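You operate a simulated robot arm through the tools that you are given. There is no shell and no other tool. Be economical: measure what you need, move in short steps, check, and stop when the job is done.

You run a simulated two-armed robot. Do the job below in one go: nothing can be reset, and whatever is moved stays where it is left.

JOB
Take the beige cloth from the top of the grey counter board and lay it out flat on the top of the wooden counter.
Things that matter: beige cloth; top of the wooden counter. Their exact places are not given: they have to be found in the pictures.

It is judged by the outcome, as a careful person would: the job done as asked, and still so three seconds after it is handed in. It fails if anything else is knocked over, pushed out of place, dropped, spilled or broken. Flat cloth is picked up by pressing the open fingertips on it (5 to 10 N) and closing them slowly along it; thin cloth reads only 2 to 8 mm in the jaws.

ROBOT AND FRAMES
Two 6-joint arms with two-finger parallel grippers on one trunk, on a base that drives. Base frame: it is fixed to the floor where the robot stands at the start and does not move with it; the origin is under the middle of the robot, x ahead of it, y to its left, z up. Lengths are in mm, angles in rad, forces in N, time in s.
The left shoulder is at the start at [60, 187, 1079], the right one opposite. With the tool pointing down near the work surface each hand reaches from about 180 to 620 mm from the robot's upright axis, wherever it stands, measured 20 degrees to its own side. Places, roughly: top of the wooden counter [800, 1000, 1100]. Payload 1.57 kg a hand.
The tool frame of a hand sits at the grasp point between the pads (the TCP): z along the fingers, y along the line on which they close. The tips reach 30 mm beyond it. The gripper opens to 110 mm. The fingers are 24 mm wide and 12 mm thick; the gripper's body (48 by 112 mm) begins 78 mm behind the TCP.
Orientation is that of the tool frame in the base frame, as a unit quaternion [x, y, z, w]. With the fingers straight down and closing along the base's y, the tool's x points along the base's -x, its y along +y and its z along -z.

CONTROLS
- The arms move only by the tool move_arm. It takes "left_motion", "right_motion" or both (then of equal length, played together; a hand with none holds still); each is a list of rows, each an object of numbers (a shift or turn left out is 0, a gripper value left out holds the last): "jaw": the opening, from 0 (shut) to 1 (fully open); "tx", "ty", "tz": the shift along the base's x, y, z in cm; "rx", "ry", "rz": the turn, a rotation vector about the base's x, y, z in rad. In form: [{"jaw": .., "tx": .., "ty": .., "tz": .., "rx": .., "ry": .., "rz": ..}, ...]. A call has 1 to 20 rows; each row shifts and turns the commanded pose from where the row before left it. A row lasts 0.2 s, in which the tool goes at most 50 mm and 0.15 rad; a call with a longer step from one row to the next is refused whole, and so is a gripper value outside its range. Where a pose cannot be reached the arm comes as near as it can. A force on the tool above 40 N (or 10 N above the force at the start of the call, whichever is more), or a blocked arm, ends the call early, and 0.2 s more pass. The fingers move at their own pace (about 153 mm/s each) and stop on an object; they squeeze with about 24 N. The grip force told is the motor's: it shows also when the fingers shut on nothing. Time passes only in rows, and 0.2 s behind the last, so rows that do not move let the fingers close. It gives the time, the measured TCP pose, the force on the tool (base axes), the opening and the grip force at its end, in the units of the frame above (readings bear some noise), with the torque about the TCP (base axes, N m) and any sound that the robot's microphone picked up, and new pictures: "pictures" is both (left out), scene, wrist or none (wrist: the cameras of the hands that moved).
- Cameras (640 x 400 px; columns grow to the right, rows downward): "scene" is now at [30.5, -14.8, 1643.6]; the picture's right is [-0.23, -0.97, 0.00], its down [-0.55, 0.13, -0.82] and it looks along [0.80, -0.19, -0.57] (base axes); focal length 294 px, centre (320, 200). "left" rides on the left gripper at [70, -16, -141] in its tool frame; the picture's right is [0.23, 0.97, 0.00], its down [-0.86, 0.20, -0.48] and it looks along [-0.47, 0.11, 0.88] (tool axes); focal length 222 px, centre (320, 200). "right" rides on the right gripper at [70, 16, -141] in its tool frame; the picture's right is [-0.23, 0.97, 0.00], its down [-0.86, -0.20, -0.48] and it looks along [-0.47, -0.11, 0.88] (tool axes); focal length 222 px, centre (320, 200).
- raise_lower(by): slides the trunk up (or, below 0, down) by that many mm; the arms and the scene camera ride with it, the base frame stays. It gives what a move gives, with no picture.
- steer(legs): drives the robot by 1 to 6 legs, each [ahead, left, turn to the left] in mm, mm and rad, along the robot's own axes; the way and the turn of a leg run together, so that a leg with both is an arc; at most 1500 mm and 3.142 rad a leg. The arms and the cameras ride along, it lands a little off, and it stops where it bumps. It gives what a move gives, and a new picture of the scene camera.
- head_to(pan, tilt): turns the head with the scene camera to pan (to the left, within 1.501 rad either way) and tilt (down, from -0.506 to 1.204), counted from straight ahead of the robot. It gives what a move gives, and a new picture of the scene camera.
- measure_at(camera, pixels): there is no depth. For up to 12 entries [column, row, z] of the newest picture of that camera ("zoom" is the newest enlarged one), the place [x, y] in the base frame at which the ray of that pixel passes the height z, good to about 2 mm, but the place of the scene camera against the robot may be out by one fixed shift of up to 12 mm in any direction. No time passes.
- close_up(camera, box): a new picture of the part [left, top, right, bottom] of that camera's present view, enlarged. No time passes.
- sign_off(): hands the job in; it is judged then, once.

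Keep the steps short. Do not move on a guess: measure, check each grasp and each placing, and mend mistakes. In all there are 80 turns and 260 pictures (those below and enlarged ones count). Leave the grippers open and the arms clear of the work at the hand-in unless told otherwise, and finish with a single line.

The tools are called after ">>>" as name(argument=value, ...) on one line, values as JSON. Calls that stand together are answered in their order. move_arm: Moves the arms, as the interface text tells. Its arguments: {"type":"object","properties":{"left_motion":{"type":"array"},"right_motion":{"type":"array"},"pictures":{"type":"string","enum":["both","scene","wrist","none"]}},"required":[]} The other tools are called the same way: raise_lower (by) slides the trunk up or down; steer (legs) drives the base; head_to (pan, tilt) turns the head that bears the scene camera; measure_at (camera, pixels) gives the place at which the rays of pixels pass given heights; close_up (camera, box) takes an enlarged picture of a part of a camera's view; sign_off () hands the job in.

At the start:

```text
t: 0.0
left_ee_pos: [422.4, 123.1, 1310.8]
left_tool_rot: [0.001, 1.0, 0.0, -0.001]
left_contact_force: [0.0, 0.4, -0.2]
left_moment: [-0.01, 0.03, -0.01]
left_gripper_width: 110.2
left_gripper_force: 0.0
right_ee_pos: [445.4, -339.0, 1270.5]
right_tool_rot: [0.001, 1.0, -0.001, 0.0]
right_contact_force: [0.5, -1.0, 0.2]
right_moment: [0.01, -0.02, 0.0]
right_gripper_width: 109.6
right_gripper_force: 0.1
trunk travel left (down, up): [-707.0, 283.0]
robot x, y, heading: [-1.5, 0.0, 0.003]
head pan, tilt: [-0.232, 0.606]
```

scene: 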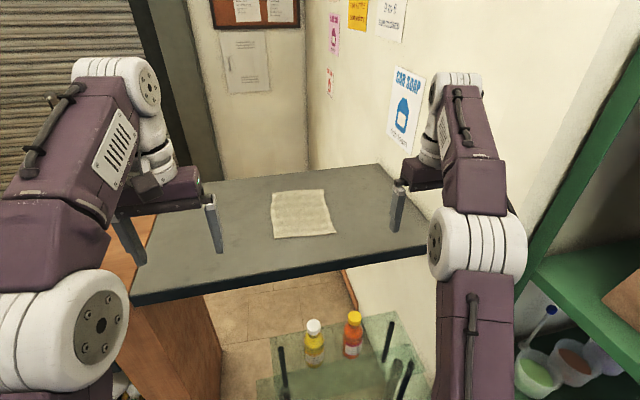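
right: 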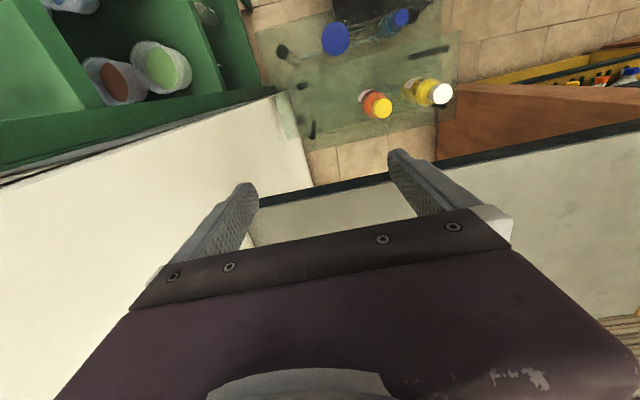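
left: 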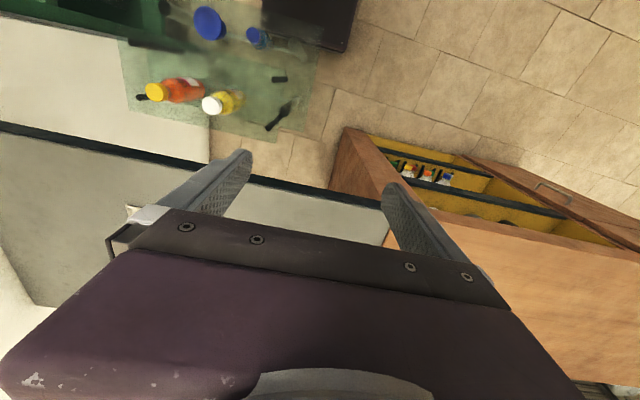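

The cloth is on the grey board around pixel (302,213). I'll measure its corners and the board's edges, and take a closer look.

>>> measure_at(camera="scene", pixels=[[272, 191, 1024], [324, 190, 1024], [336, 232, 1024], [274, 238, 1024], [133, 305, 1022], [428, 246, 1022], [380, 165, 1022], [205, 181, 1022]])

>>> close_up(camera="scene", box=[240, 160, 360, 260])

>>> head_to(pan=0.9, tilt=0.5)

```text
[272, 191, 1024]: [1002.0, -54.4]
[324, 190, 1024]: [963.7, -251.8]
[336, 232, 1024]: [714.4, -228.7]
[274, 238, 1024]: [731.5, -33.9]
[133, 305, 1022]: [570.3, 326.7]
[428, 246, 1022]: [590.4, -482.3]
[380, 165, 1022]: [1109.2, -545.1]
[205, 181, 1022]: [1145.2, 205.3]
```

```text
4.00 times, centred on (300, 210) of scene
```

zoom: 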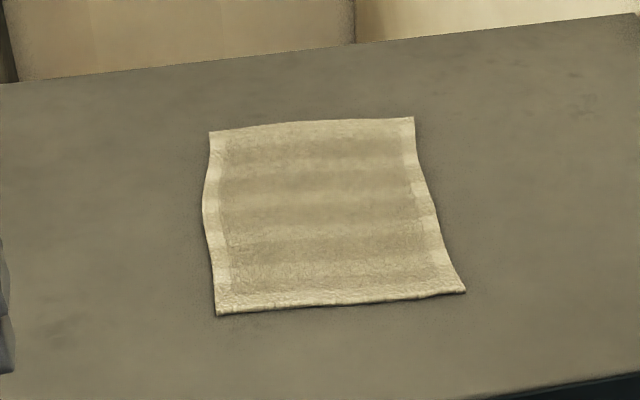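

```text
t: 1.4
left_ee_pos: [421.7, 122.5, 1310.3]
left_tool_rot: [0.0, 1.0, 0.0, 0.001]
left_contact_force: [0.1, 0.2, 0.1]
left_moment: [0.0, -0.02, -0.02]
left_gripper_width: 110.1
left_gripper_force: 0.0
right_ee_pos: [444.6, -337.4, 1270.1]
right_tool_rot: [0.0, 1.0, 0.0, 0.0]
right_contact_force: [0.0, 0.1, -0.3]
right_moment: [0.0, 0.03, -0.01]
right_gripper_width: 110.0
right_gripper_force: 0.0
trunk travel left (down, up): [-707.0, 283.0]
robot x, y, heading: [-3.1, 1.7, 0.001]
head pan, tilt: [0.901, 0.499]
```

scene: 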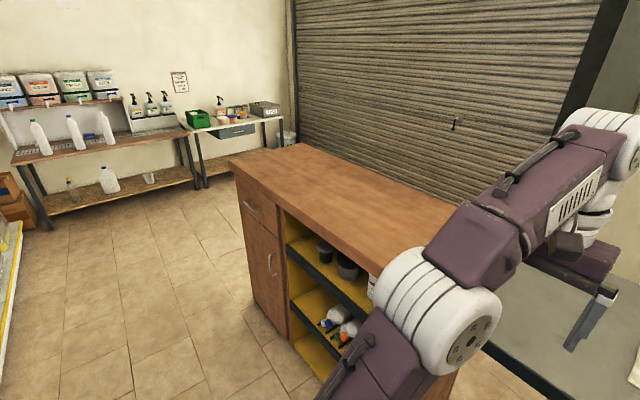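

The wooden counter's top is clear. I'll measure its corners, then look down in front of the robot to see what would limit driving.

>>> measure_at(camera="scene", pixels=[[229, 163, 1022], [229, 163, 1100], [300, 143, 1022], [300, 143, 1100], [377, 274, 1022], [377, 274, 1100], [430, 194, 1022], [430, 194, 1100]])

>>> head_to(pan=0.0, tilt=1.1)

>>> head_to(pan=0.45, tilt=0.7)

```text
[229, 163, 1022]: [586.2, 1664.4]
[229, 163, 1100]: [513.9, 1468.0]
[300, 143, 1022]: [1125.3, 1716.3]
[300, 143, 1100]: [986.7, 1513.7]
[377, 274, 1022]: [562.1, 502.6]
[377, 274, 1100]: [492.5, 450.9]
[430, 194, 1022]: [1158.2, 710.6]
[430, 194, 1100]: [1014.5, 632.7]
```

```text
t: 2.6
left_ee_pos: [420.8, 122.5, 1312.3]
left_tool_rot: [0.0, 1.0, 0.0, 0.0]
left_contact_force: [0.5, 0.5, -0.3]
left_moment: [-0.03, 0.0, -0.01]
left_gripper_width: 109.9
left_gripper_force: 0.1
right_ee_pos: [445.8, -336.6, 1271.5]
right_tool_rot: [0.001, 1.0, 0.0, 0.0]
right_contact_force: [-1.0, -0.7, 0.5]
right_moment: [0.01, 0.02, 0.0]
right_gripper_width: 109.9
right_gripper_force: 0.1
trunk travel left (down, up): [-707.0, 283.0]
robot x, y, heading: [-1.1, 1.1, -0.002]
head pan, tilt: [0.0, 1.1]
```

scene: 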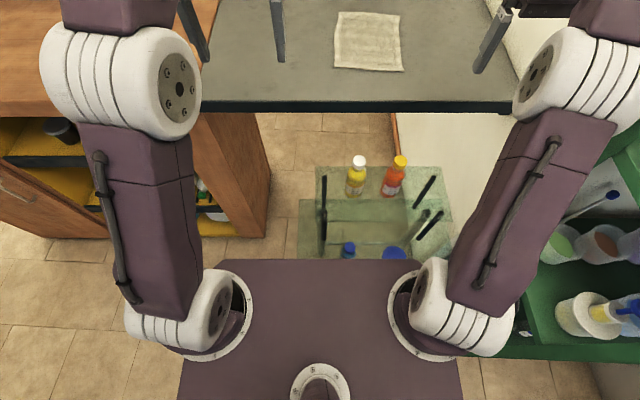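

```text
t: 3.5
left_ee_pos: [421.2, 123.2, 1312.2]
left_tool_rot: [0.001, 1.0, -0.001, 0.0]
left_contact_force: [-0.2, 0.3, 0.3]
left_moment: [0.0, 0.02, 0.03]
left_gripper_width: 109.9
left_gripper_force: 0.1
right_ee_pos: [444.0, -337.2, 1269.8]
right_tool_rot: [0.001, 1.0, 0.0, 0.0]
right_contact_force: [0.5, -0.3, 0.1]
right_moment: [-0.01, 0.0, 0.02]
right_gripper_width: 110.0
right_gripper_force: 0.1
trunk travel left (down, up): [-707.0, 283.0]
robot x, y, heading: [-0.9, 0.4, 0.002]
head pan, tilt: [0.45, 0.7]
```

scene: 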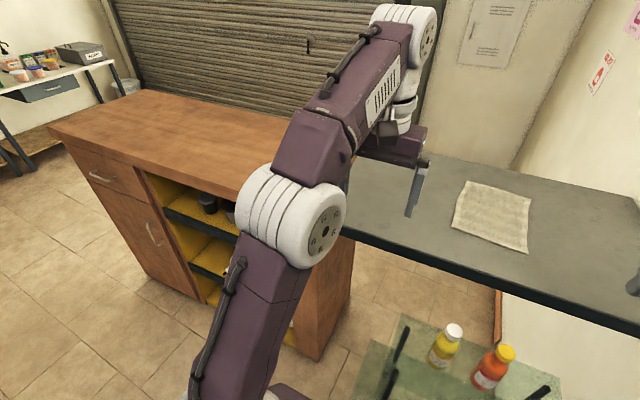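

There's a glass trolley with bottles between the robot and the board. I'll triangulate it from the wrist cameras and the head camera: caps, glass corners and black posts.

>>> measure_at(camera="scene", pixels=[[454, 331, 300], [454, 331, 500], [454, 331, 700], [454, 331, 900], [505, 353, 300], [505, 353, 500], [505, 353, 700], [405, 315, 300], [405, 315, 600], [440, 365, 400]])

>>> measure_at(camera="right", pixels=[[441, 94, 300], [441, 94, 500], [441, 94, 700], [441, 94, 900], [382, 107, 300], [382, 107, 500], [382, 107, 700], [303, 151, 300], [303, 151, 600], [460, 32, 300], [460, 32, 600]])

>>> measure_at(camera="left", pixels=[[212, 104, 300], [212, 104, 500], [212, 104, 700], [212, 104, 900], [155, 91, 300], [155, 91, 500], [155, 91, 700], [300, 150, 300], [300, 150, 600], [118, 40, 300], [318, 52, 300]])

>>> head_to(pan=0.0, tilt=1.2)

>>> close_up(camera="scene", box=[180, 80, 500, 280])

>>> close_up(camera="left", box=[80, 0, 400, 200])

```text
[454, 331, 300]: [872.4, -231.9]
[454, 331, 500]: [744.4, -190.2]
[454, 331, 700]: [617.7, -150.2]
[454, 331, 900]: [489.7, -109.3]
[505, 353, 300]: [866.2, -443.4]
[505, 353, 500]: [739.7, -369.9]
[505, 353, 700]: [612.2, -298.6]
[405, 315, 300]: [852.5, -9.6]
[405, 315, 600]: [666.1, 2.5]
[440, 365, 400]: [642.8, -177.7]
```

```text
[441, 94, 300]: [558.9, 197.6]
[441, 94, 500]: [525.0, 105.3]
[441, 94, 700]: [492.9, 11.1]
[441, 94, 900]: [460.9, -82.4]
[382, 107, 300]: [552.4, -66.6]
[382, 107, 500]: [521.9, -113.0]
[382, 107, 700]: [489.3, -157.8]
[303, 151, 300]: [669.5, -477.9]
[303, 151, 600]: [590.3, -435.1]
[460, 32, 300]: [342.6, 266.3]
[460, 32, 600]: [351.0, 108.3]
```

```text
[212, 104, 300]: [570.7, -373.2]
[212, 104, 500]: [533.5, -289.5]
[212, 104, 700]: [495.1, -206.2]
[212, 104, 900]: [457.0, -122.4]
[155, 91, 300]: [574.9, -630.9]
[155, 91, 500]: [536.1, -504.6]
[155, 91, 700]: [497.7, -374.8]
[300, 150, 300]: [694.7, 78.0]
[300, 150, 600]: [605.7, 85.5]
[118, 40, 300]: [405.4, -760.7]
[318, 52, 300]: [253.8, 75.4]
```

```text
t: 4.4
left_ee_pos: [420.9, 123.7, 1311.8]
left_tool_rot: [0.0, 1.0, -0.001, 0.0]
left_contact_force: [0.2, -0.2, 0.2]
left_moment: [-0.02, 0.01, -0.03]
left_gripper_width: 109.8
left_gripper_force: 0.1
right_ee_pos: [445.7, -337.7, 1270.4]
right_tool_rot: [-0.001, 1.0, 0.0, 0.0]
right_contact_force: [0.3, 0.3, 0.3]
right_moment: [-0.02, -0.05, 0.0]
right_gripper_width: 110.0
right_gripper_force: 0.2
trunk travel left (down, up): [-707.0, 283.0]
robot x, y, heading: [-2.4, -1.8, -0.003]
head pan, tilt: [0.0, 1.201]
```

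scene: 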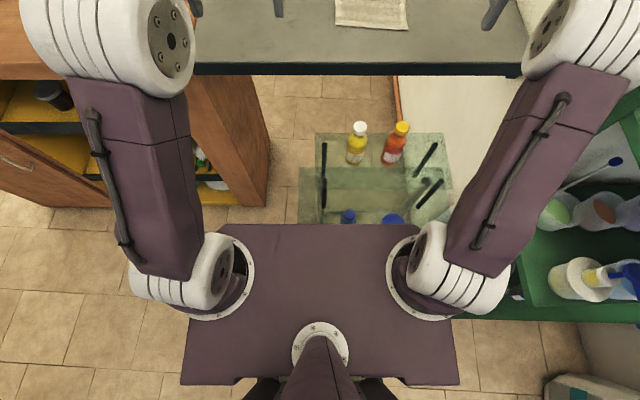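

```text
2.00 times, centred on (340, 180) of scene
```

zoom: 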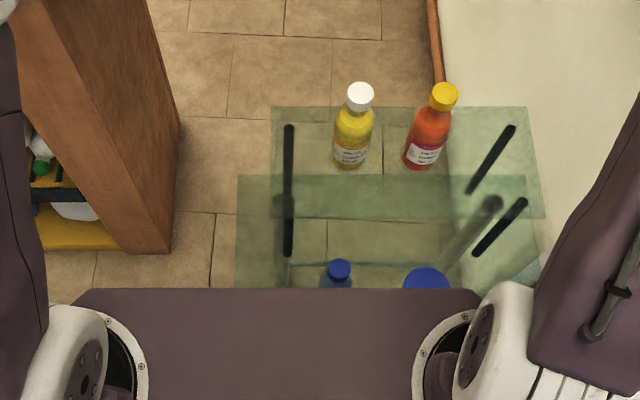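

```text
2.00 times, centred on (240, 100) of left
```

zoom: 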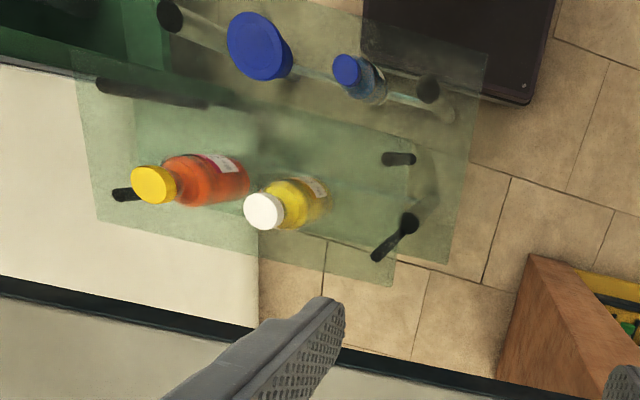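

The white cap triangulates to about (455, -102, 945), so the trolley stands right in front of me. I'll measure its left edges and the counter's end corner to see what gap there is.

>>> measure_at(camera="scene", pixels=[[315, 134, 760], [315, 134, 400], [299, 168, 760], [299, 168, 400], [453, 189, 760], [453, 189, 400], [267, 206, 0], [267, 140, 0], [195, 70, 1022], [520, 74, 1022]])

>>> measure_at(camera="zoom", pixels=[[487, 52, 760], [487, 52, 400], [455, 262, 760], [455, 262, 400], [395, 285, 760], [395, 285, 400], [95, 220, 760], [95, 220, 400], [530, 103, 300], [530, 103, 100], [365, 60, 300], [365, 60, 100]])

>>> close_up(camera="right", box=[240, 0, 560, 200])

```text
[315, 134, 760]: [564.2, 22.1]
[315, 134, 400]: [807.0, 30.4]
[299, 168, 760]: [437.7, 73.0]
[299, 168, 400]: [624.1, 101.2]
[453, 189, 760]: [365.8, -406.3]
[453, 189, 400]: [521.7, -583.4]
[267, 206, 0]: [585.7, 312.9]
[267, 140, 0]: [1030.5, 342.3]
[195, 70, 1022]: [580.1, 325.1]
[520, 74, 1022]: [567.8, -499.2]
```

```text
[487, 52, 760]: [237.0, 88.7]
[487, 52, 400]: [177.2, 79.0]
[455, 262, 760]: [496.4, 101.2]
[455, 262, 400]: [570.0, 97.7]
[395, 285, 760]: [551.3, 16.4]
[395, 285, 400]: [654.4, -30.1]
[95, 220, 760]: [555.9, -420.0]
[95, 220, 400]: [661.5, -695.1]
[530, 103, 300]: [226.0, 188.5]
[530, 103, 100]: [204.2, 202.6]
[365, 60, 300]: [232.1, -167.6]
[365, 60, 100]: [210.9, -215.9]
```

```text
2.00 times, centred on (400, 100) of right
```

zoom: 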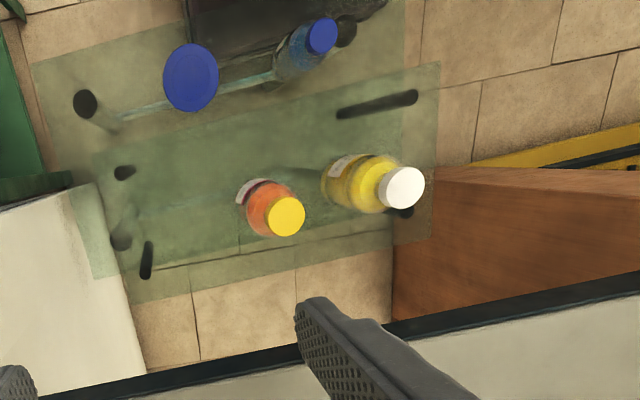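

The trolley spans roughly x 200–560, y −420 to +100, so I can't go straight ahead. The counter end is near y≈320. I'll back off a little, shift left past the trolley, then check before going ahead.

>>> steer(legs=[[-60, 0, 0], [0, 330, 0]])

>>> head_to(pan=-0.5, tilt=0.9)

```text
t: 7.1
left_ee_pos: [361.0, 449.6, 1311.4]
left_tool_rot: [0.0, 1.0, 0.001, -0.001]
left_contact_force: [-0.2, -0.3, -0.7]
left_moment: [-0.01, 0.03, 0.04]
left_gripper_width: 110.0
left_gripper_force: 0.0
right_ee_pos: [385.3, -9.7, 1269.1]
right_tool_rot: [0.0, 1.0, 0.001, 0.0]
right_contact_force: [0.8, 0.0, 0.0]
right_moment: [0.01, -0.02, 0.01]
right_gripper_width: 109.9
right_gripper_force: 0.0
trunk travel left (down, up): [-707.0, 283.0]
robot x, y, heading: [-64.0, 327.1, 0.003]
head pan, tilt: [0.0, 1.201]
```

scene: 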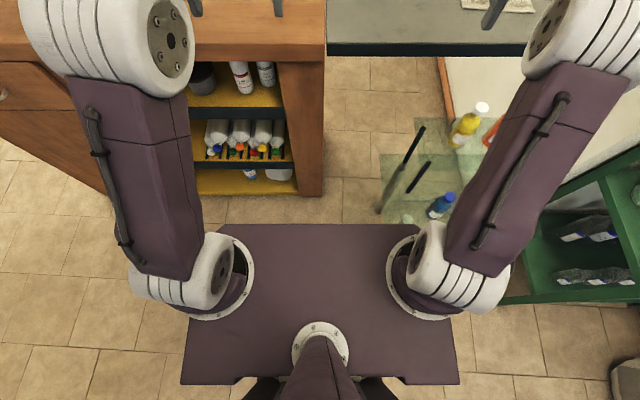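

```text
t: 8.1
left_ee_pos: [359.9, 451.0, 1311.4]
left_tool_rot: [-0.001, 1.0, 0.0, 0.0]
left_contact_force: [0.6, -0.2, 0.6]
left_moment: [0.0, 0.01, 0.02]
left_gripper_width: 109.9
left_gripper_force: 0.0
right_ee_pos: [385.0, -7.7, 1269.7]
right_tool_rot: [-0.001, 1.0, 0.0, 0.0]
right_contact_force: [-1.0, -0.3, -0.2]
right_moment: [0.0, -0.01, 0.0]
right_gripper_width: 109.8
right_gripper_force: 0.1
trunk travel left (down, up): [-707.0, 283.0]
robot x, y, heading: [-59.7, 329.3, 0.003]
head pan, tilt: [-0.499, 0.901]
```

scene: 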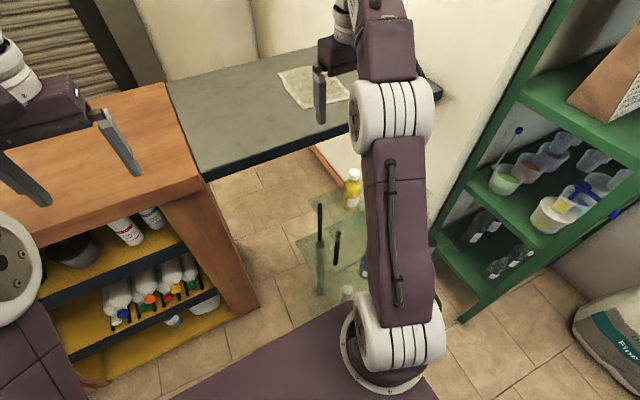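

I'll look closely at the counter-to-board junction and the trolley's left side.

>>> close_up(camera="scene", box=[140, 60, 300, 220])

>>> close_up(camera="scene", box=[200, 150, 400, 330])

>>> measure_at(camera="scene", pixels=[[201, 183, 1022], [201, 183, 1060], [201, 183, 1100], [166, 84, 1022], [166, 84, 1060], [166, 84, 1100], [207, 180, 1022], [295, 233, 500], [300, 305, 500], [322, 195, 760], [260, 305, 0]])

```text
2.50 times, centred on (220, 140) of scene
```

zoom: 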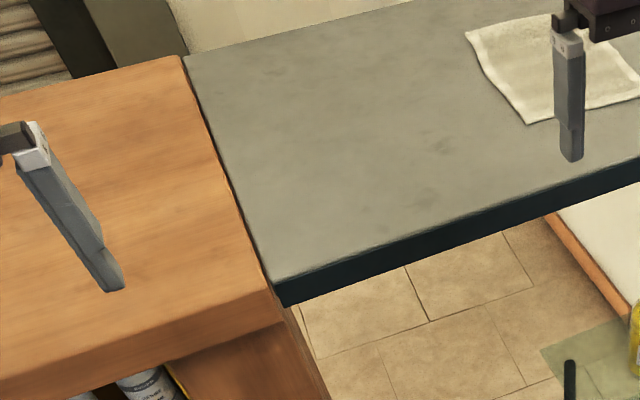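

```text
2.22 times, centred on (300, 240) of scene
```

zoom: 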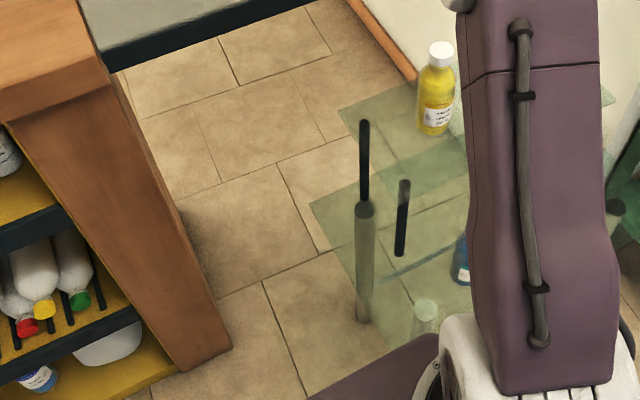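

```text
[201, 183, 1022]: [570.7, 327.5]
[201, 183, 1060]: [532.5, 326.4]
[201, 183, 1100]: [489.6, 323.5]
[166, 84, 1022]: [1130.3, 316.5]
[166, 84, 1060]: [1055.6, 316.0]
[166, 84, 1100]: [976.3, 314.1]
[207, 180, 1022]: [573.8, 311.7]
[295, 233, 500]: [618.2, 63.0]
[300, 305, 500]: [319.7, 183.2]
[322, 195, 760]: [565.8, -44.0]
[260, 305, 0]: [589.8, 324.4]
```

The counter top is flush with the board (edge y≈322, x 571–1130, z≈1022). The left side of the trolley ends at y≈100. I'll go a bit further left and then ahead in front of the counter end.

>>> steer(legs=[[0, 22, 0], [335, 0, 0]])

>>> head_to(pan=-0.6, tilt=0.9)

```text
t: 10.7
left_ee_pos: [692.4, 476.2, 1311.5]
left_tool_rot: [-0.002, 1.0, 0.0, 0.0]
left_contact_force: [-0.3, 0.3, 0.5]
left_moment: [0.01, 0.03, -0.02]
left_gripper_width: 110.1
left_gripper_force: 0.0
right_ee_pos: [717.5, 15.8, 1271.1]
right_tool_rot: [-0.002, 1.0, 0.0, 0.0]
right_contact_force: [0.5, -0.2, 1.4]
right_moment: [0.03, -0.01, -0.01]
right_gripper_width: 110.1
right_gripper_force: 0.0
trunk travel left (down, up): [-707.0, 283.0]
robot x, y, heading: [274.2, 349.7, 0.005]
head pan, tilt: [-0.499, 0.901]
```

scene: 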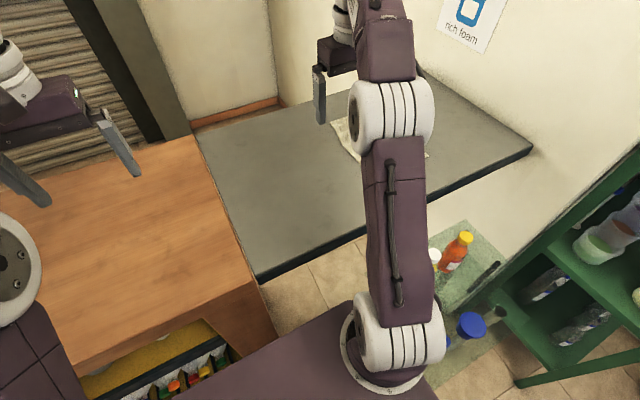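

```text
t: 11.3
left_ee_pos: [693.3, 476.3, 1311.2]
left_tool_rot: [-0.002, 1.0, 0.0, 0.0]
left_contact_force: [0.4, -0.8, -0.5]
left_moment: [-0.02, 0.03, 0.02]
left_gripper_width: 110.1
left_gripper_force: 0.1
right_ee_pos: [719.4, 16.3, 1270.2]
right_tool_rot: [-0.002, 1.0, 0.0, 0.0]
right_contact_force: [-0.9, -0.5, 1.3]
right_moment: [0.0, 0.01, 0.02]
right_gripper_width: 109.6
right_gripper_force: 0.1
trunk travel left (down, up): [-707.0, 283.0]
robot x, y, heading: [267.8, 349.5, 0.0]
head pan, tilt: [-0.6, 0.901]
```

scene: 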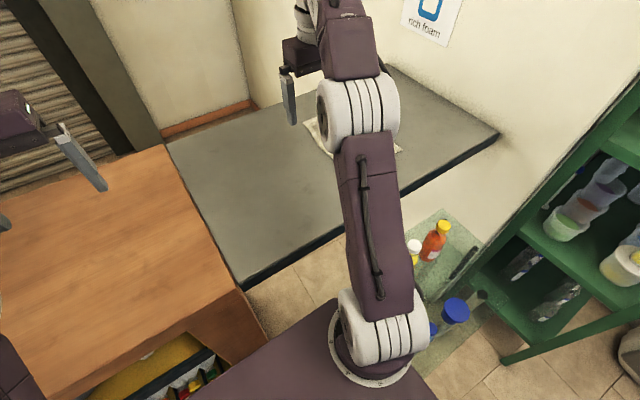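

The cloth corner lies under the right arm. I'll bring the right hand above the near-left corner at about z=1150 and look with the wrist camera.

>>> move_arm(right_motion=[{"jaw": 0.5, "ty": -2, "tz": -3}, {"ty": -2, "tz": -3}, {"ty": -2, "tz": -3}, {"ty": -2, "tz": -2}, {}])

```text
t: 12.5
left_ee_pos: [692.9, 476.0, 1312.5]
left_tool_rot: [-0.002, 1.0, -0.001, 0.001]
left_contact_force: [0.5, 0.2, 0.2]
left_moment: [0.0, 0.0, -0.01]
left_gripper_width: 109.9
left_gripper_force: 0.1
right_ee_pos: [718.9, -65.0, 1159.1]
right_tool_rot: [-0.001, 1.0, -0.001, 0.0]
right_contact_force: [0.3, 0.3, -0.2]
right_moment: [-0.03, 0.02, 0.02]
right_gripper_width: 55.0
right_gripper_force: 0.1
trunk travel left (down, up): [-707.0, 283.0]
robot x, y, heading: [272.1, 350.2, 0.001]
head pan, tilt: [-0.6, 0.901]
```

scene: 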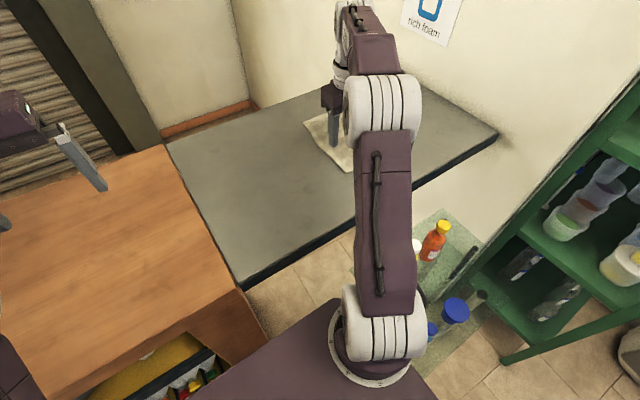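
right: 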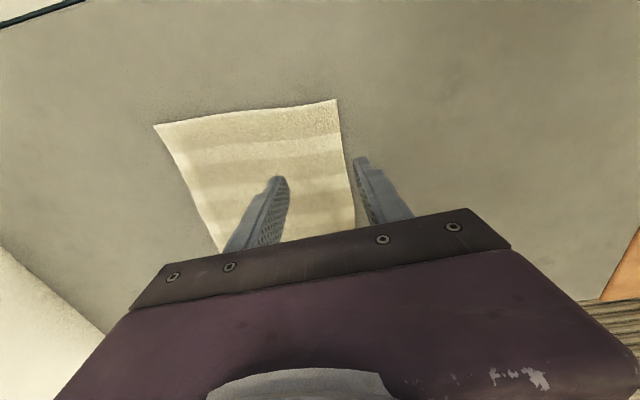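

In this view image-up points toward the robot, so the near-left corner is (336,99) and the near-right corner is (154,125). Measuring them.

>>> measure_at(camera="right", pixels=[[336, 99, 1024], [154, 125, 1024], [345, 160, 1024], [355, 228, 1024], [190, 190, 1024], [218, 250, 1024], [85, 2, 1022], [283, 180, 1022]])

>>> close_up(camera="right", box=[130, 80, 430, 260])

```text
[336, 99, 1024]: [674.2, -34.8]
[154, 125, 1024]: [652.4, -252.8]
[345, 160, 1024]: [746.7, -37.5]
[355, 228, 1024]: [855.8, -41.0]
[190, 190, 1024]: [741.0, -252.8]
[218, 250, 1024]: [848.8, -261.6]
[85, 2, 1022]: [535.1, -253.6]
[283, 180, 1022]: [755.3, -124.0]
```

```text
2.13 times, centred on (280, 170) of right
```

zoom: 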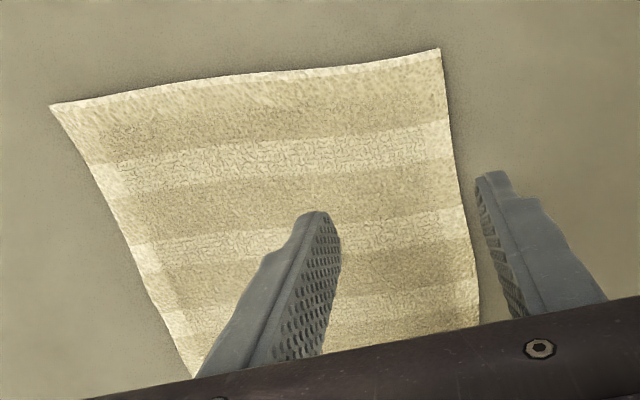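

The wrist and scene readings disagree unless the surface is higher, at about z≈1070. I'll remeasure at that height and find the surface by touch.

>>> measure_at(camera="right", pixels=[[336, 99, 1070], [154, 125, 1070], [345, 160, 1070], [355, 228, 1070], [190, 190, 1070], [218, 250, 1070], [85, 2, 1070]])

>>> measure_at(camera="scene", pixels=[[304, 122, 1070], [349, 170, 1070], [167, 144, 1070], [243, 288, 1070], [499, 134, 1070], [388, 67, 1070]])

```text
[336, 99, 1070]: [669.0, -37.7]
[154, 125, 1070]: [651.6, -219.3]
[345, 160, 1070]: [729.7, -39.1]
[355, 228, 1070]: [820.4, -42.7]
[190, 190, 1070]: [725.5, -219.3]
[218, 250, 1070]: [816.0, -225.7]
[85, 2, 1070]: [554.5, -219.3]
```

```text
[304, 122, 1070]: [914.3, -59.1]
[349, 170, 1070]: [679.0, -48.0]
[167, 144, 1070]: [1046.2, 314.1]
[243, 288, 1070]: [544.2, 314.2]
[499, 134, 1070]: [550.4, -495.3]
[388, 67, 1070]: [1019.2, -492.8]
```

The geometry is now consistent: surface z≈1070, cloth x≈665–915, y≈−220 to −40. The board and counter are flush. I'll pinch the middle of the cloth's left edge, around (790, −72), with a 45 mm opening. First I move above it.

>>> move_arm(right_motion=[{"jaw": 0.41, "tx": 3.5, "ty": -0.4}, {"tx": 3.6, "ty": -0.3}, {"tz": -2}, {"tz": -1.6}, {}], pictures="wrist")

```text
t: 13.7
left_ee_pos: [692.9, 476.1, 1312.8]
left_tool_rot: [-0.001, 1.0, 0.0, 0.0]
left_contact_force: [1.0, -0.1, -0.9]
left_moment: [-0.01, -0.02, -0.02]
left_gripper_width: 109.7
left_gripper_force: 0.1
right_ee_pos: [768.4, -65.9, 1120.1]
right_tool_rot: [-0.001, 1.0, 0.0, 0.0]
right_contact_force: [0.0, -0.8, 0.2]
right_moment: [-0.01, -0.03, -0.01]
right_gripper_width: 45.4
right_gripper_force: 0.0
right hand out of reach, approached as far as the arm can: row 2
trunk travel left (down, up): [-707.0, 283.0]
robot x, y, heading: [274.7, 350.8, 0.002]
head pan, tilt: [-0.6, 0.901]
```

right: 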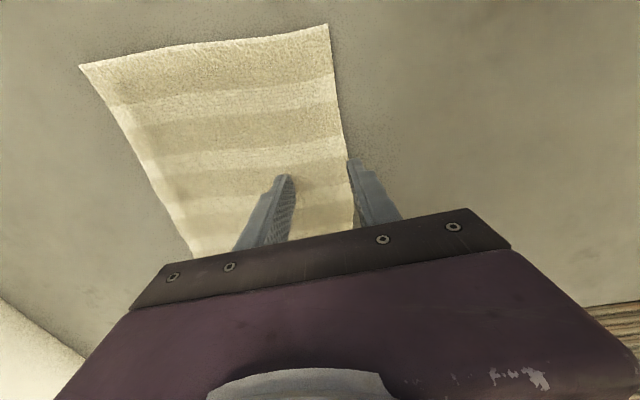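

The arm stops at x≈768, which is close enough to the middle. I'll bring the command back to about x=765, y=−77 and go down gently.

>>> move_arm(right_motion=[{"tx": -2.5, "ty": -0.5}, {}, {"tz": -0.6}, {"tz": -0.5}, {}], pictures="wrist")

```text
t: 14.9
left_ee_pos: [693.4, 476.8, 1311.5]
left_tool_rot: [-0.001, 1.0, 0.0, 0.0]
left_contact_force: [-0.6, -0.4, 0.5]
left_moment: [0.0, 0.0, -0.01]
left_gripper_width: 109.8
left_gripper_force: 0.1
right_ee_pos: [744.2, -69.9, 1109.7]
right_tool_rot: [-0.002, 1.0, 0.0, 0.0]
right_contact_force: [0.0, -0.8, -0.4]
right_moment: [0.02, 0.03, 0.05]
right_gripper_width: 45.2
right_gripper_force: 0.0
trunk travel left (down, up): [-707.0, 283.0]
robot x, y, heading: [270.9, 349.5, 0.006]
head pan, tilt: [-0.6, 0.901]
```

right: 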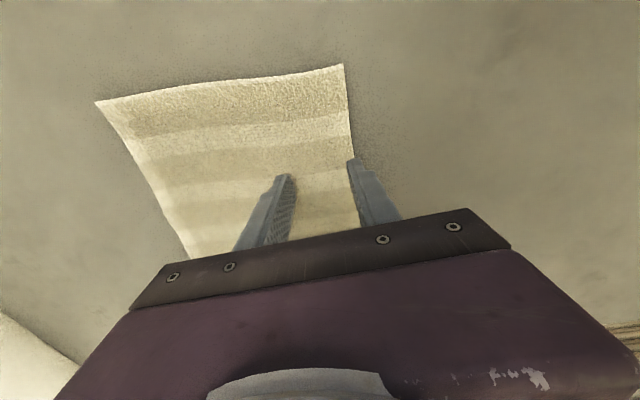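

Now at (744, −70, 1110). I'll shift a bit forward and inward, then go down in small steps watching the force.

>>> move_arm(right_motion=[{"tx": 2.0, "ty": -1.0}, {"tz": -0.4}, {"tz": -0.3}, {}], pictures="none")

>>> move_arm(right_motion=[{"tz": -0.2}, {"tz": -0.2}, {}], pictures="none")

```text
t: 15.9
left_ee_pos: [691.8, 476.6, 1311.4]
left_tool_rot: [-0.001, 1.0, 0.0, 0.001]
left_contact_force: [0.4, 0.2, 0.1]
left_moment: [-0.01, -0.03, -0.02]
left_gripper_width: 110.0
left_gripper_force: 0.1
right_ee_pos: [764.5, -80.0, 1104.1]
right_tool_rot: [-0.001, 1.0, -0.001, 0.001]
right_contact_force: [-0.2, -0.7, 5.7]
right_moment: [0.0, 0.02, 0.0]
right_gripper_width: 45.0
right_gripper_force: 0.1
trunk travel left (down, up): [-707.0, 283.0]
robot x, y, heading: [274.2, 351.3, 0.003]
head pan, tilt: [-0.6, 0.901]
```

```text
t: 16.7
left_ee_pos: [690.9, 477.4, 1312.5]
left_tool_rot: [-0.002, 1.0, -0.001, 0.0]
left_contact_force: [-0.6, -0.2, -0.2]
left_moment: [-0.01, -0.01, -0.04]
left_gripper_width: 110.2
left_gripper_force: 0.1
right_ee_pos: [762.4, -78.3, 1101.4]
right_tool_rot: [-0.002, 1.0, -0.003, 0.004]
right_contact_force: [6.1, -5.1, 32.6]
right_moment: [0.14, -0.16, -0.08]
right_gripper_width: 44.6
right_gripper_force: 0.0
trunk travel left (down, up): [-707.0, 283.0]
robot x, y, heading: [270.1, 350.5, 0.006]
head pan, tilt: [-0.6, 0.901]
```

Contact is at TCP z≈1104, so the cloth top is z≈1074. 32 N is too hard, so I'll back up about 3 mm to get a light press, then close slowly.

>>> move_arm(right_motion=[{"tz": 0.35}, {}], pictures="none")

```text
t: 17.3
left_ee_pos: [691.8, 478.2, 1311.9]
left_tool_rot: [-0.001, 1.0, -0.001, 0.002]
left_contact_force: [0.1, 0.2, -0.2]
left_moment: [0.03, -0.04, 0.0]
left_gripper_width: 109.9
left_gripper_force: 0.1
right_ee_pos: [762.4, -79.2, 1100.8]
right_tool_rot: [-0.002, 1.0, 0.0, 0.0]
right_contact_force: [2.2, -1.6, 17.3]
right_moment: [-0.01, -0.07, 0.01]
right_gripper_width: 44.7
right_gripper_force: 0.0
trunk travel left (down, up): [-707.0, 283.0]
robot x, y, heading: [271.0, 350.9, 0.005]
head pan, tilt: [-0.6, 0.901]
```

Still 17 N, so I'll ease up another 1.5 mm and then close slowly.

>>> move_arm(right_motion=[{"tz": 0.15}, {}], pictures="none")

>>> move_arm(right_motion=[{"jaw": 0.36}, {"jaw": 0.31}, {"jaw": 0.26}, {"jaw": 0.21}, {"jaw": 0.16}, {"jaw": 0.11}, {"jaw": 0.06}, {"jaw": 0.0}, {}, {}], pictures="wrist")

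```text
t: 17.9
left_ee_pos: [691.4, 476.4, 1311.4]
left_tool_rot: [-0.001, 1.0, 0.0, 0.001]
left_contact_force: [0.1, -0.1, -0.4]
left_moment: [0.01, 0.0, -0.01]
left_gripper_width: 110.1
left_gripper_force: 0.1
right_ee_pos: [761.7, -80.2, 1102.7]
right_tool_rot: [-0.001, 1.0, 0.0, -0.001]
right_contact_force: [-0.2, 2.3, 5.8]
right_moment: [0.04, 0.02, 0.03]
right_gripper_width: 44.9
right_gripper_force: 0.1
trunk travel left (down, up): [-707.0, 283.0]
robot x, y, heading: [273.2, 347.4, 0.002]
head pan, tilt: [-0.6, 0.901]
```

```text
t: 20.1
left_ee_pos: [693.1, 475.3, 1312.5]
left_tool_rot: [-0.002, 1.0, 0.0, 0.001]
left_contact_force: [0.0, 0.1, -0.5]
left_moment: [0.01, 0.02, -0.01]
left_gripper_width: 109.9
left_gripper_force: 0.0
right_ee_pos: [762.3, -80.2, 1101.8]
right_tool_rot: [-0.002, 1.0, 0.0, -0.001]
right_contact_force: [-0.4, -0.1, 3.3]
right_moment: [0.0, 0.01, -0.01]
right_gripper_width: 4.7
right_gripper_force: 23.9
trunk travel left (down, up): [-707.0, 283.0]
robot x, y, heading: [276.7, 351.2, 0.001]
head pan, tilt: [-0.6, 0.901]
```

right: 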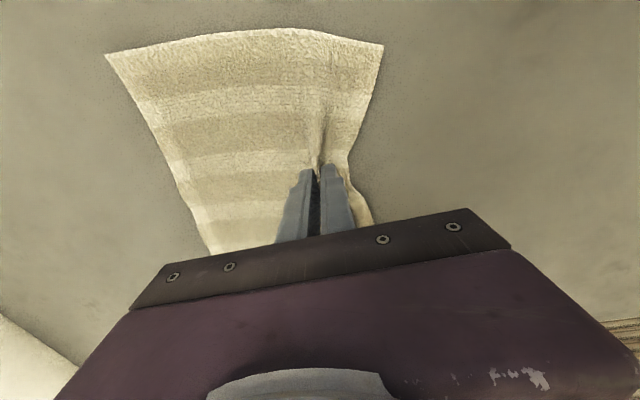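

Gripped: 4.7 mm at 24 N. I'll lift about 1.5 cm and drag the cloth left along the board.

>>> move_arm(right_motion=[{"tz": 0.8}, {"tz": 0.7, "ty": 1}, {"ty": 2}, {"ty": 2}, {"ty": 2}, {"ty": 2}, {"ty": 2}, {"ty": 2}, {"ty": 2}, {}])

```text
t: 22.3
left_ee_pos: [694.1, 474.9, 1312.2]
left_tool_rot: [-0.001, 1.0, 0.0, 0.0]
left_contact_force: [-0.3, -0.1, 0.2]
left_moment: [0.02, 0.01, 0.02]
left_gripper_width: 109.7
left_gripper_force: 0.1
right_ee_pos: [762.7, 68.8, 1117.0]
right_tool_rot: [-0.003, 1.0, 0.001, -0.001]
right_contact_force: [-0.8, 0.1, -0.1]
right_moment: [0.0, 0.02, 0.0]
right_gripper_width: 4.8
right_gripper_force: 23.6
trunk travel left (down, up): [-707.0, 283.0]
robot x, y, heading: [271.7, 349.1, 0.006]
head pan, tilt: [-0.6, 0.901]
```

scene: 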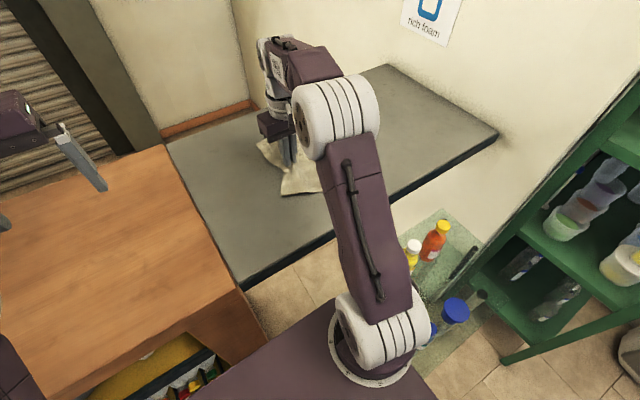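
right: 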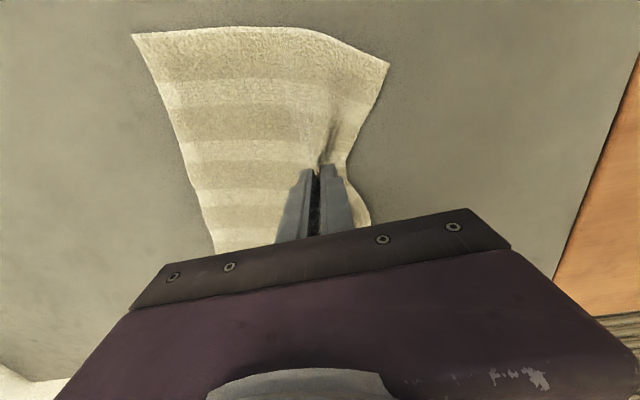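

Dragging works well and the cloth follows flat. I'll continue 18 cm further.

>>> move_arm(right_motion=[{"ty": 2}, {"ty": 2}, {"ty": 2}, {"ty": 2}, {"ty": 2}, {"ty": 2}, {"ty": 2}, {"ty": 2}, {"ty": 2}, {}])

>>> head_to(pan=-0.1, tilt=1.0)

```text
t: 24.5
left_ee_pos: [693.9, 474.4, 1311.4]
left_tool_rot: [-0.001, 1.0, 0.001, 0.0]
left_contact_force: [0.7, -0.2, 0.3]
left_moment: [0.0, -0.01, 0.01]
left_gripper_width: 109.9
left_gripper_force: 0.1
right_ee_pos: [764.2, 248.8, 1117.1]
right_tool_rot: [-0.001, 1.0, 0.0, -0.001]
right_contact_force: [-0.4, -0.2, 0.3]
right_moment: [0.04, -0.02, 0.02]
right_gripper_width: 4.7
right_gripper_force: 23.9
trunk travel left (down, up): [-707.0, 283.0]
robot x, y, heading: [270.6, 352.8, 0.003]
head pan, tilt: [-0.6, 0.901]
```

scene: 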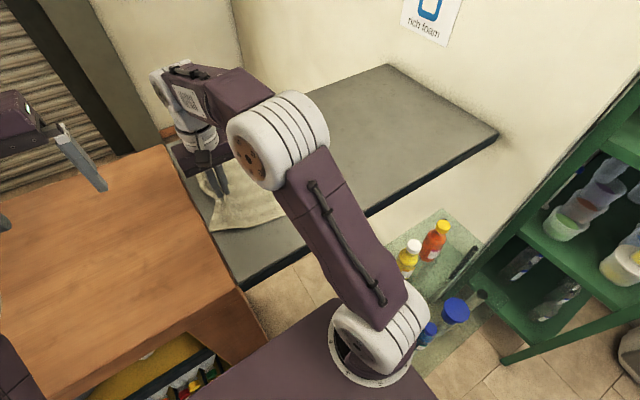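
right: 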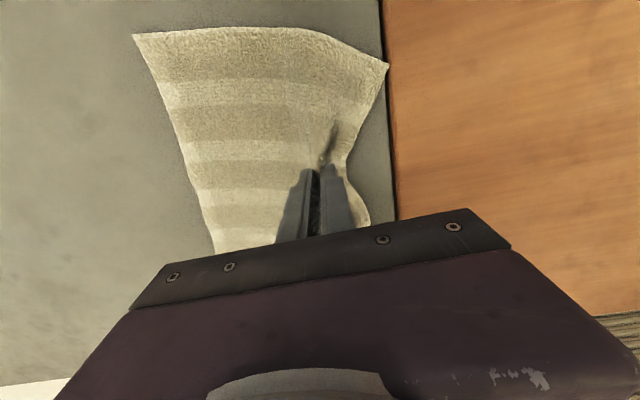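

```text
t: 25.5
left_ee_pos: [693.3, 476.6, 1311.1]
left_tool_rot: [-0.002, 1.0, 0.0, 0.0]
left_contact_force: [-1.0, -0.5, -0.1]
left_moment: [0.01, 0.03, 0.05]
left_gripper_width: 110.1
left_gripper_force: 0.1
right_ee_pos: [764.0, 249.5, 1117.8]
right_tool_rot: [-0.002, 1.0, -0.001, 0.0]
right_contact_force: [0.6, 0.4, 0.4]
right_moment: [0.04, -0.04, -0.03]
right_gripper_width: 4.5
right_gripper_force: 23.5
trunk travel left (down, up): [-707.0, 283.0]
robot x, y, heading: [270.3, 356.3, 0.004]
head pan, tilt: [-0.099, 1.0]
```

scene: 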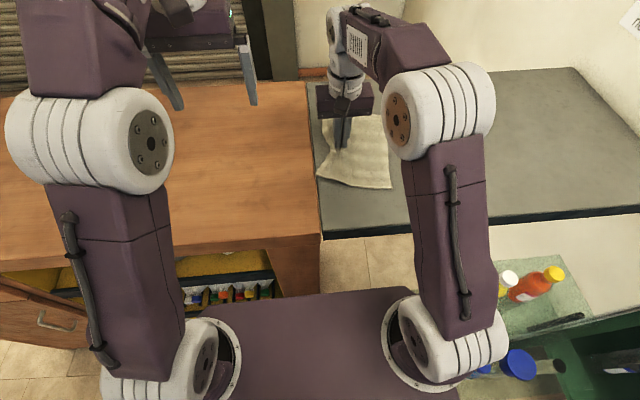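

The cloth is at the counter edge, still gripped. Now I'll drive left about 150 mm holding the cloth, then check.

>>> steer(legs=[[0, 150, 0]])

```text
t: 26.8
left_ee_pos: [692.5, 623.0, 1311.8]
left_tool_rot: [-0.002, 1.0, 0.0, 0.0]
left_contact_force: [-0.3, 0.6, -0.1]
left_moment: [-0.01, 0.02, -0.01]
left_gripper_width: 110.4
left_gripper_force: 0.0
right_ee_pos: [763.3, 397.1, 1116.4]
right_tool_rot: [-0.001, 1.0, 0.001, 0.0]
right_contact_force: [-0.7, -0.1, 0.6]
right_moment: [0.03, -0.03, 0.04]
right_gripper_width: 4.9
right_gripper_force: 23.8
trunk travel left (down, up): [-707.0, 283.0]
robot x, y, heading: [269.9, 501.9, 0.008]
head pan, tilt: [-0.099, 1.0]
```

scene: 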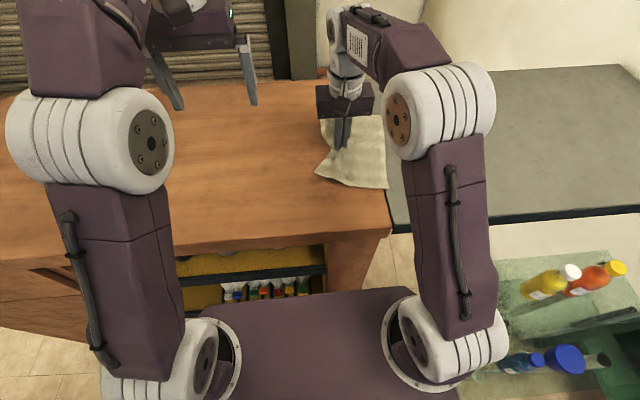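

Good, it follows. I'll drive on another 220 mm so the cloth is well inside the counter.

>>> steer(legs=[[0, 220, 0]])

>>> move_arm(right_motion=[{}], pictures="wrist")

```text
t: 28.5
left_ee_pos: [692.3, 844.4, 1313.2]
left_tool_rot: [-0.001, 1.0, 0.001, 0.0]
left_contact_force: [0.2, -0.4, -0.9]
left_moment: [-0.02, 0.0, 0.0]
left_gripper_width: 110.0
left_gripper_force: 0.1
right_ee_pos: [762.3, 617.8, 1117.4]
right_tool_rot: [-0.001, 1.0, 0.0, 0.0]
right_contact_force: [0.0, 0.6, 0.4]
right_moment: [0.04, -0.02, -0.02]
right_gripper_width: 4.6
right_gripper_force: 24.3
trunk travel left (down, up): [-707.0, 283.0]
robot x, y, heading: [272.8, 722.0, 0.002]
head pan, tilt: [-0.099, 1.0]
```

scene: 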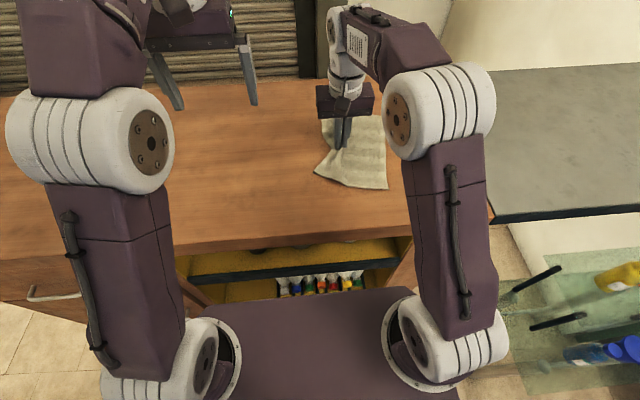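

```text
t: 28.9
left_ee_pos: [692.4, 844.3, 1311.5]
left_tool_rot: [0.0, 1.0, 0.001, 0.002]
left_contact_force: [-0.5, -0.3, 0.1]
left_moment: [0.0, 0.0, -0.02]
left_gripper_width: 109.8
left_gripper_force: 0.0
right_ee_pos: [762.2, 617.5, 1117.4]
right_tool_rot: [-0.001, 1.0, 0.001, 0.0]
right_contact_force: [-0.1, 0.9, 0.7]
right_moment: [0.07, 0.0, -0.02]
right_gripper_width: 4.5
right_gripper_force: 23.9
trunk travel left (down, up): [-707.0, 283.0]
robot x, y, heading: [271.7, 720.4, 0.003]
head pan, tilt: [-0.099, 1.0]
```

right: 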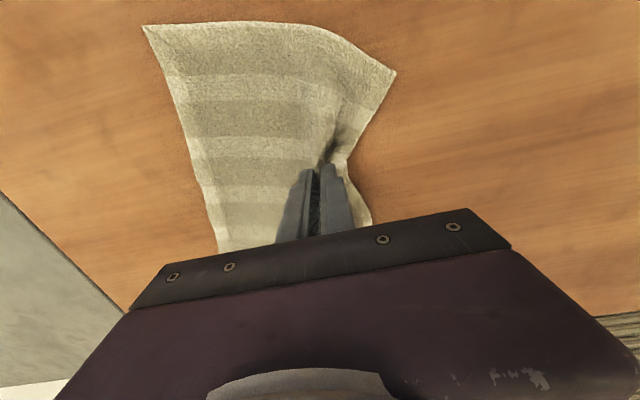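

The whole cloth is on the wooden counter. I'll lower to light contact and open slowly with the tips on the cloth, to reverse the pinch.

>>> move_arm(right_motion=[{"tz": -0.6}, {"tz": -0.6}, {"tz": -0.2}, {}], pictures="none")

```text
t: 29.9
left_ee_pos: [691.6, 844.2, 1312.6]
left_tool_rot: [-0.001, 1.0, 0.001, 0.0]
left_contact_force: [0.1, -0.4, -0.2]
left_moment: [0.01, 0.01, 0.02]
left_gripper_width: 109.8
left_gripper_force: 0.0
right_ee_pos: [762.3, 618.4, 1103.2]
right_tool_rot: [-0.001, 1.0, 0.0, -0.001]
right_contact_force: [-0.6, -0.5, 3.4]
right_moment: [0.02, 0.0, 0.01]
right_gripper_width: 4.6
right_gripper_force: 23.8
trunk travel left (down, up): [-707.0, 283.0]
robot x, y, heading: [275.6, 719.5, 0.001]
head pan, tilt: [-0.099, 1.0]
```

>>> move_arm(right_motion=[{"jaw": 0.06, "tz": -0.05}, {"jaw": 0.12}, {"jaw": 0.18}, {"jaw": 0.24}, {"jaw": 0.3}, {"jaw": 0.36}, {"jaw": 0.42}, {"jaw": 0.46}, {}], pictures="wrist")

>>> move_arm(right_motion=[{"tz": 1}, {"tz": 3}, {"tz": 4}, {"tz": 4}, {}], pictures="both")

```text
t: 31.9
left_ee_pos: [690.8, 844.3, 1311.3]
left_tool_rot: [-0.001, 1.0, 0.0, 0.001]
left_contact_force: [0.0, -0.8, 0.0]
left_moment: [0.0, 0.0, -0.02]
left_gripper_width: 110.0
left_gripper_force: 0.1
right_ee_pos: [760.7, 618.3, 1103.2]
right_tool_rot: [-0.001, 1.0, 0.0, 0.0]
right_contact_force: [0.0, -0.6, 7.7]
right_moment: [0.01, 0.01, 0.02]
right_gripper_width: 46.1
right_gripper_force: 0.0
trunk travel left (down, up): [-707.0, 283.0]
robot x, y, heading: [266.5, 721.1, -0.001]
head pan, tilt: [-0.099, 1.0]
```

right: 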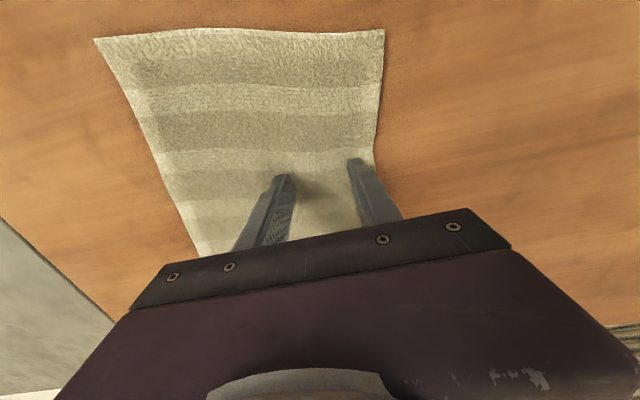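

```text
t: 33.1
left_ee_pos: [692.8, 845.1, 1312.7]
left_tool_rot: [-0.001, 1.0, 0.0, 0.001]
left_contact_force: [0.6, -0.6, 0.3]
left_moment: [-0.01, 0.0, -0.01]
left_gripper_width: 109.9
left_gripper_force: 0.1
right_ee_pos: [760.4, 618.3, 1223.1]
right_tool_rot: [-0.001, 1.0, 0.001, 0.0]
right_contact_force: [0.3, -0.4, 0.2]
right_moment: [0.0, 0.01, 0.02]
right_gripper_width: 50.9
right_gripper_force: 0.0
trunk travel left (down, up): [-707.0, 283.0]
robot x, y, heading: [273.0, 724.6, 0.004]
head pan, tilt: [-0.099, 1.0]
```

scene: 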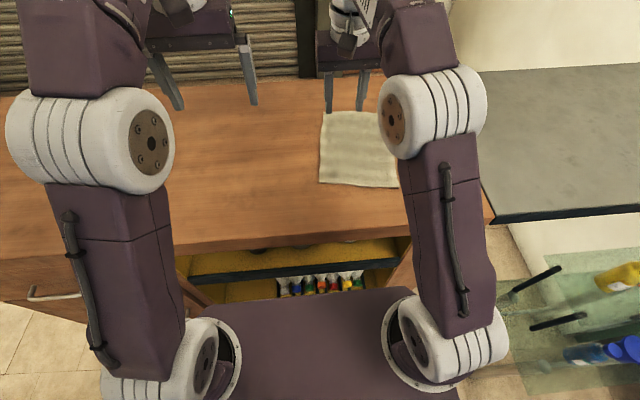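
right: 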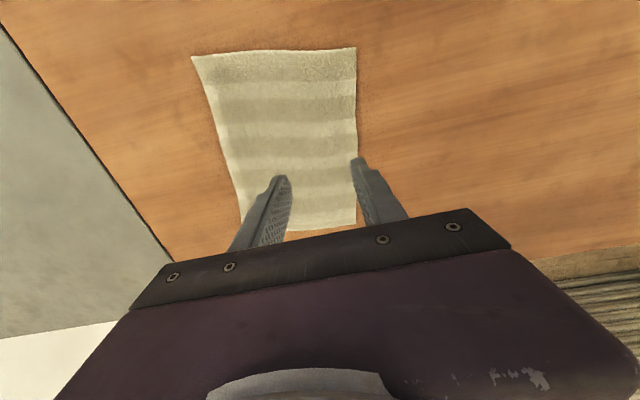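

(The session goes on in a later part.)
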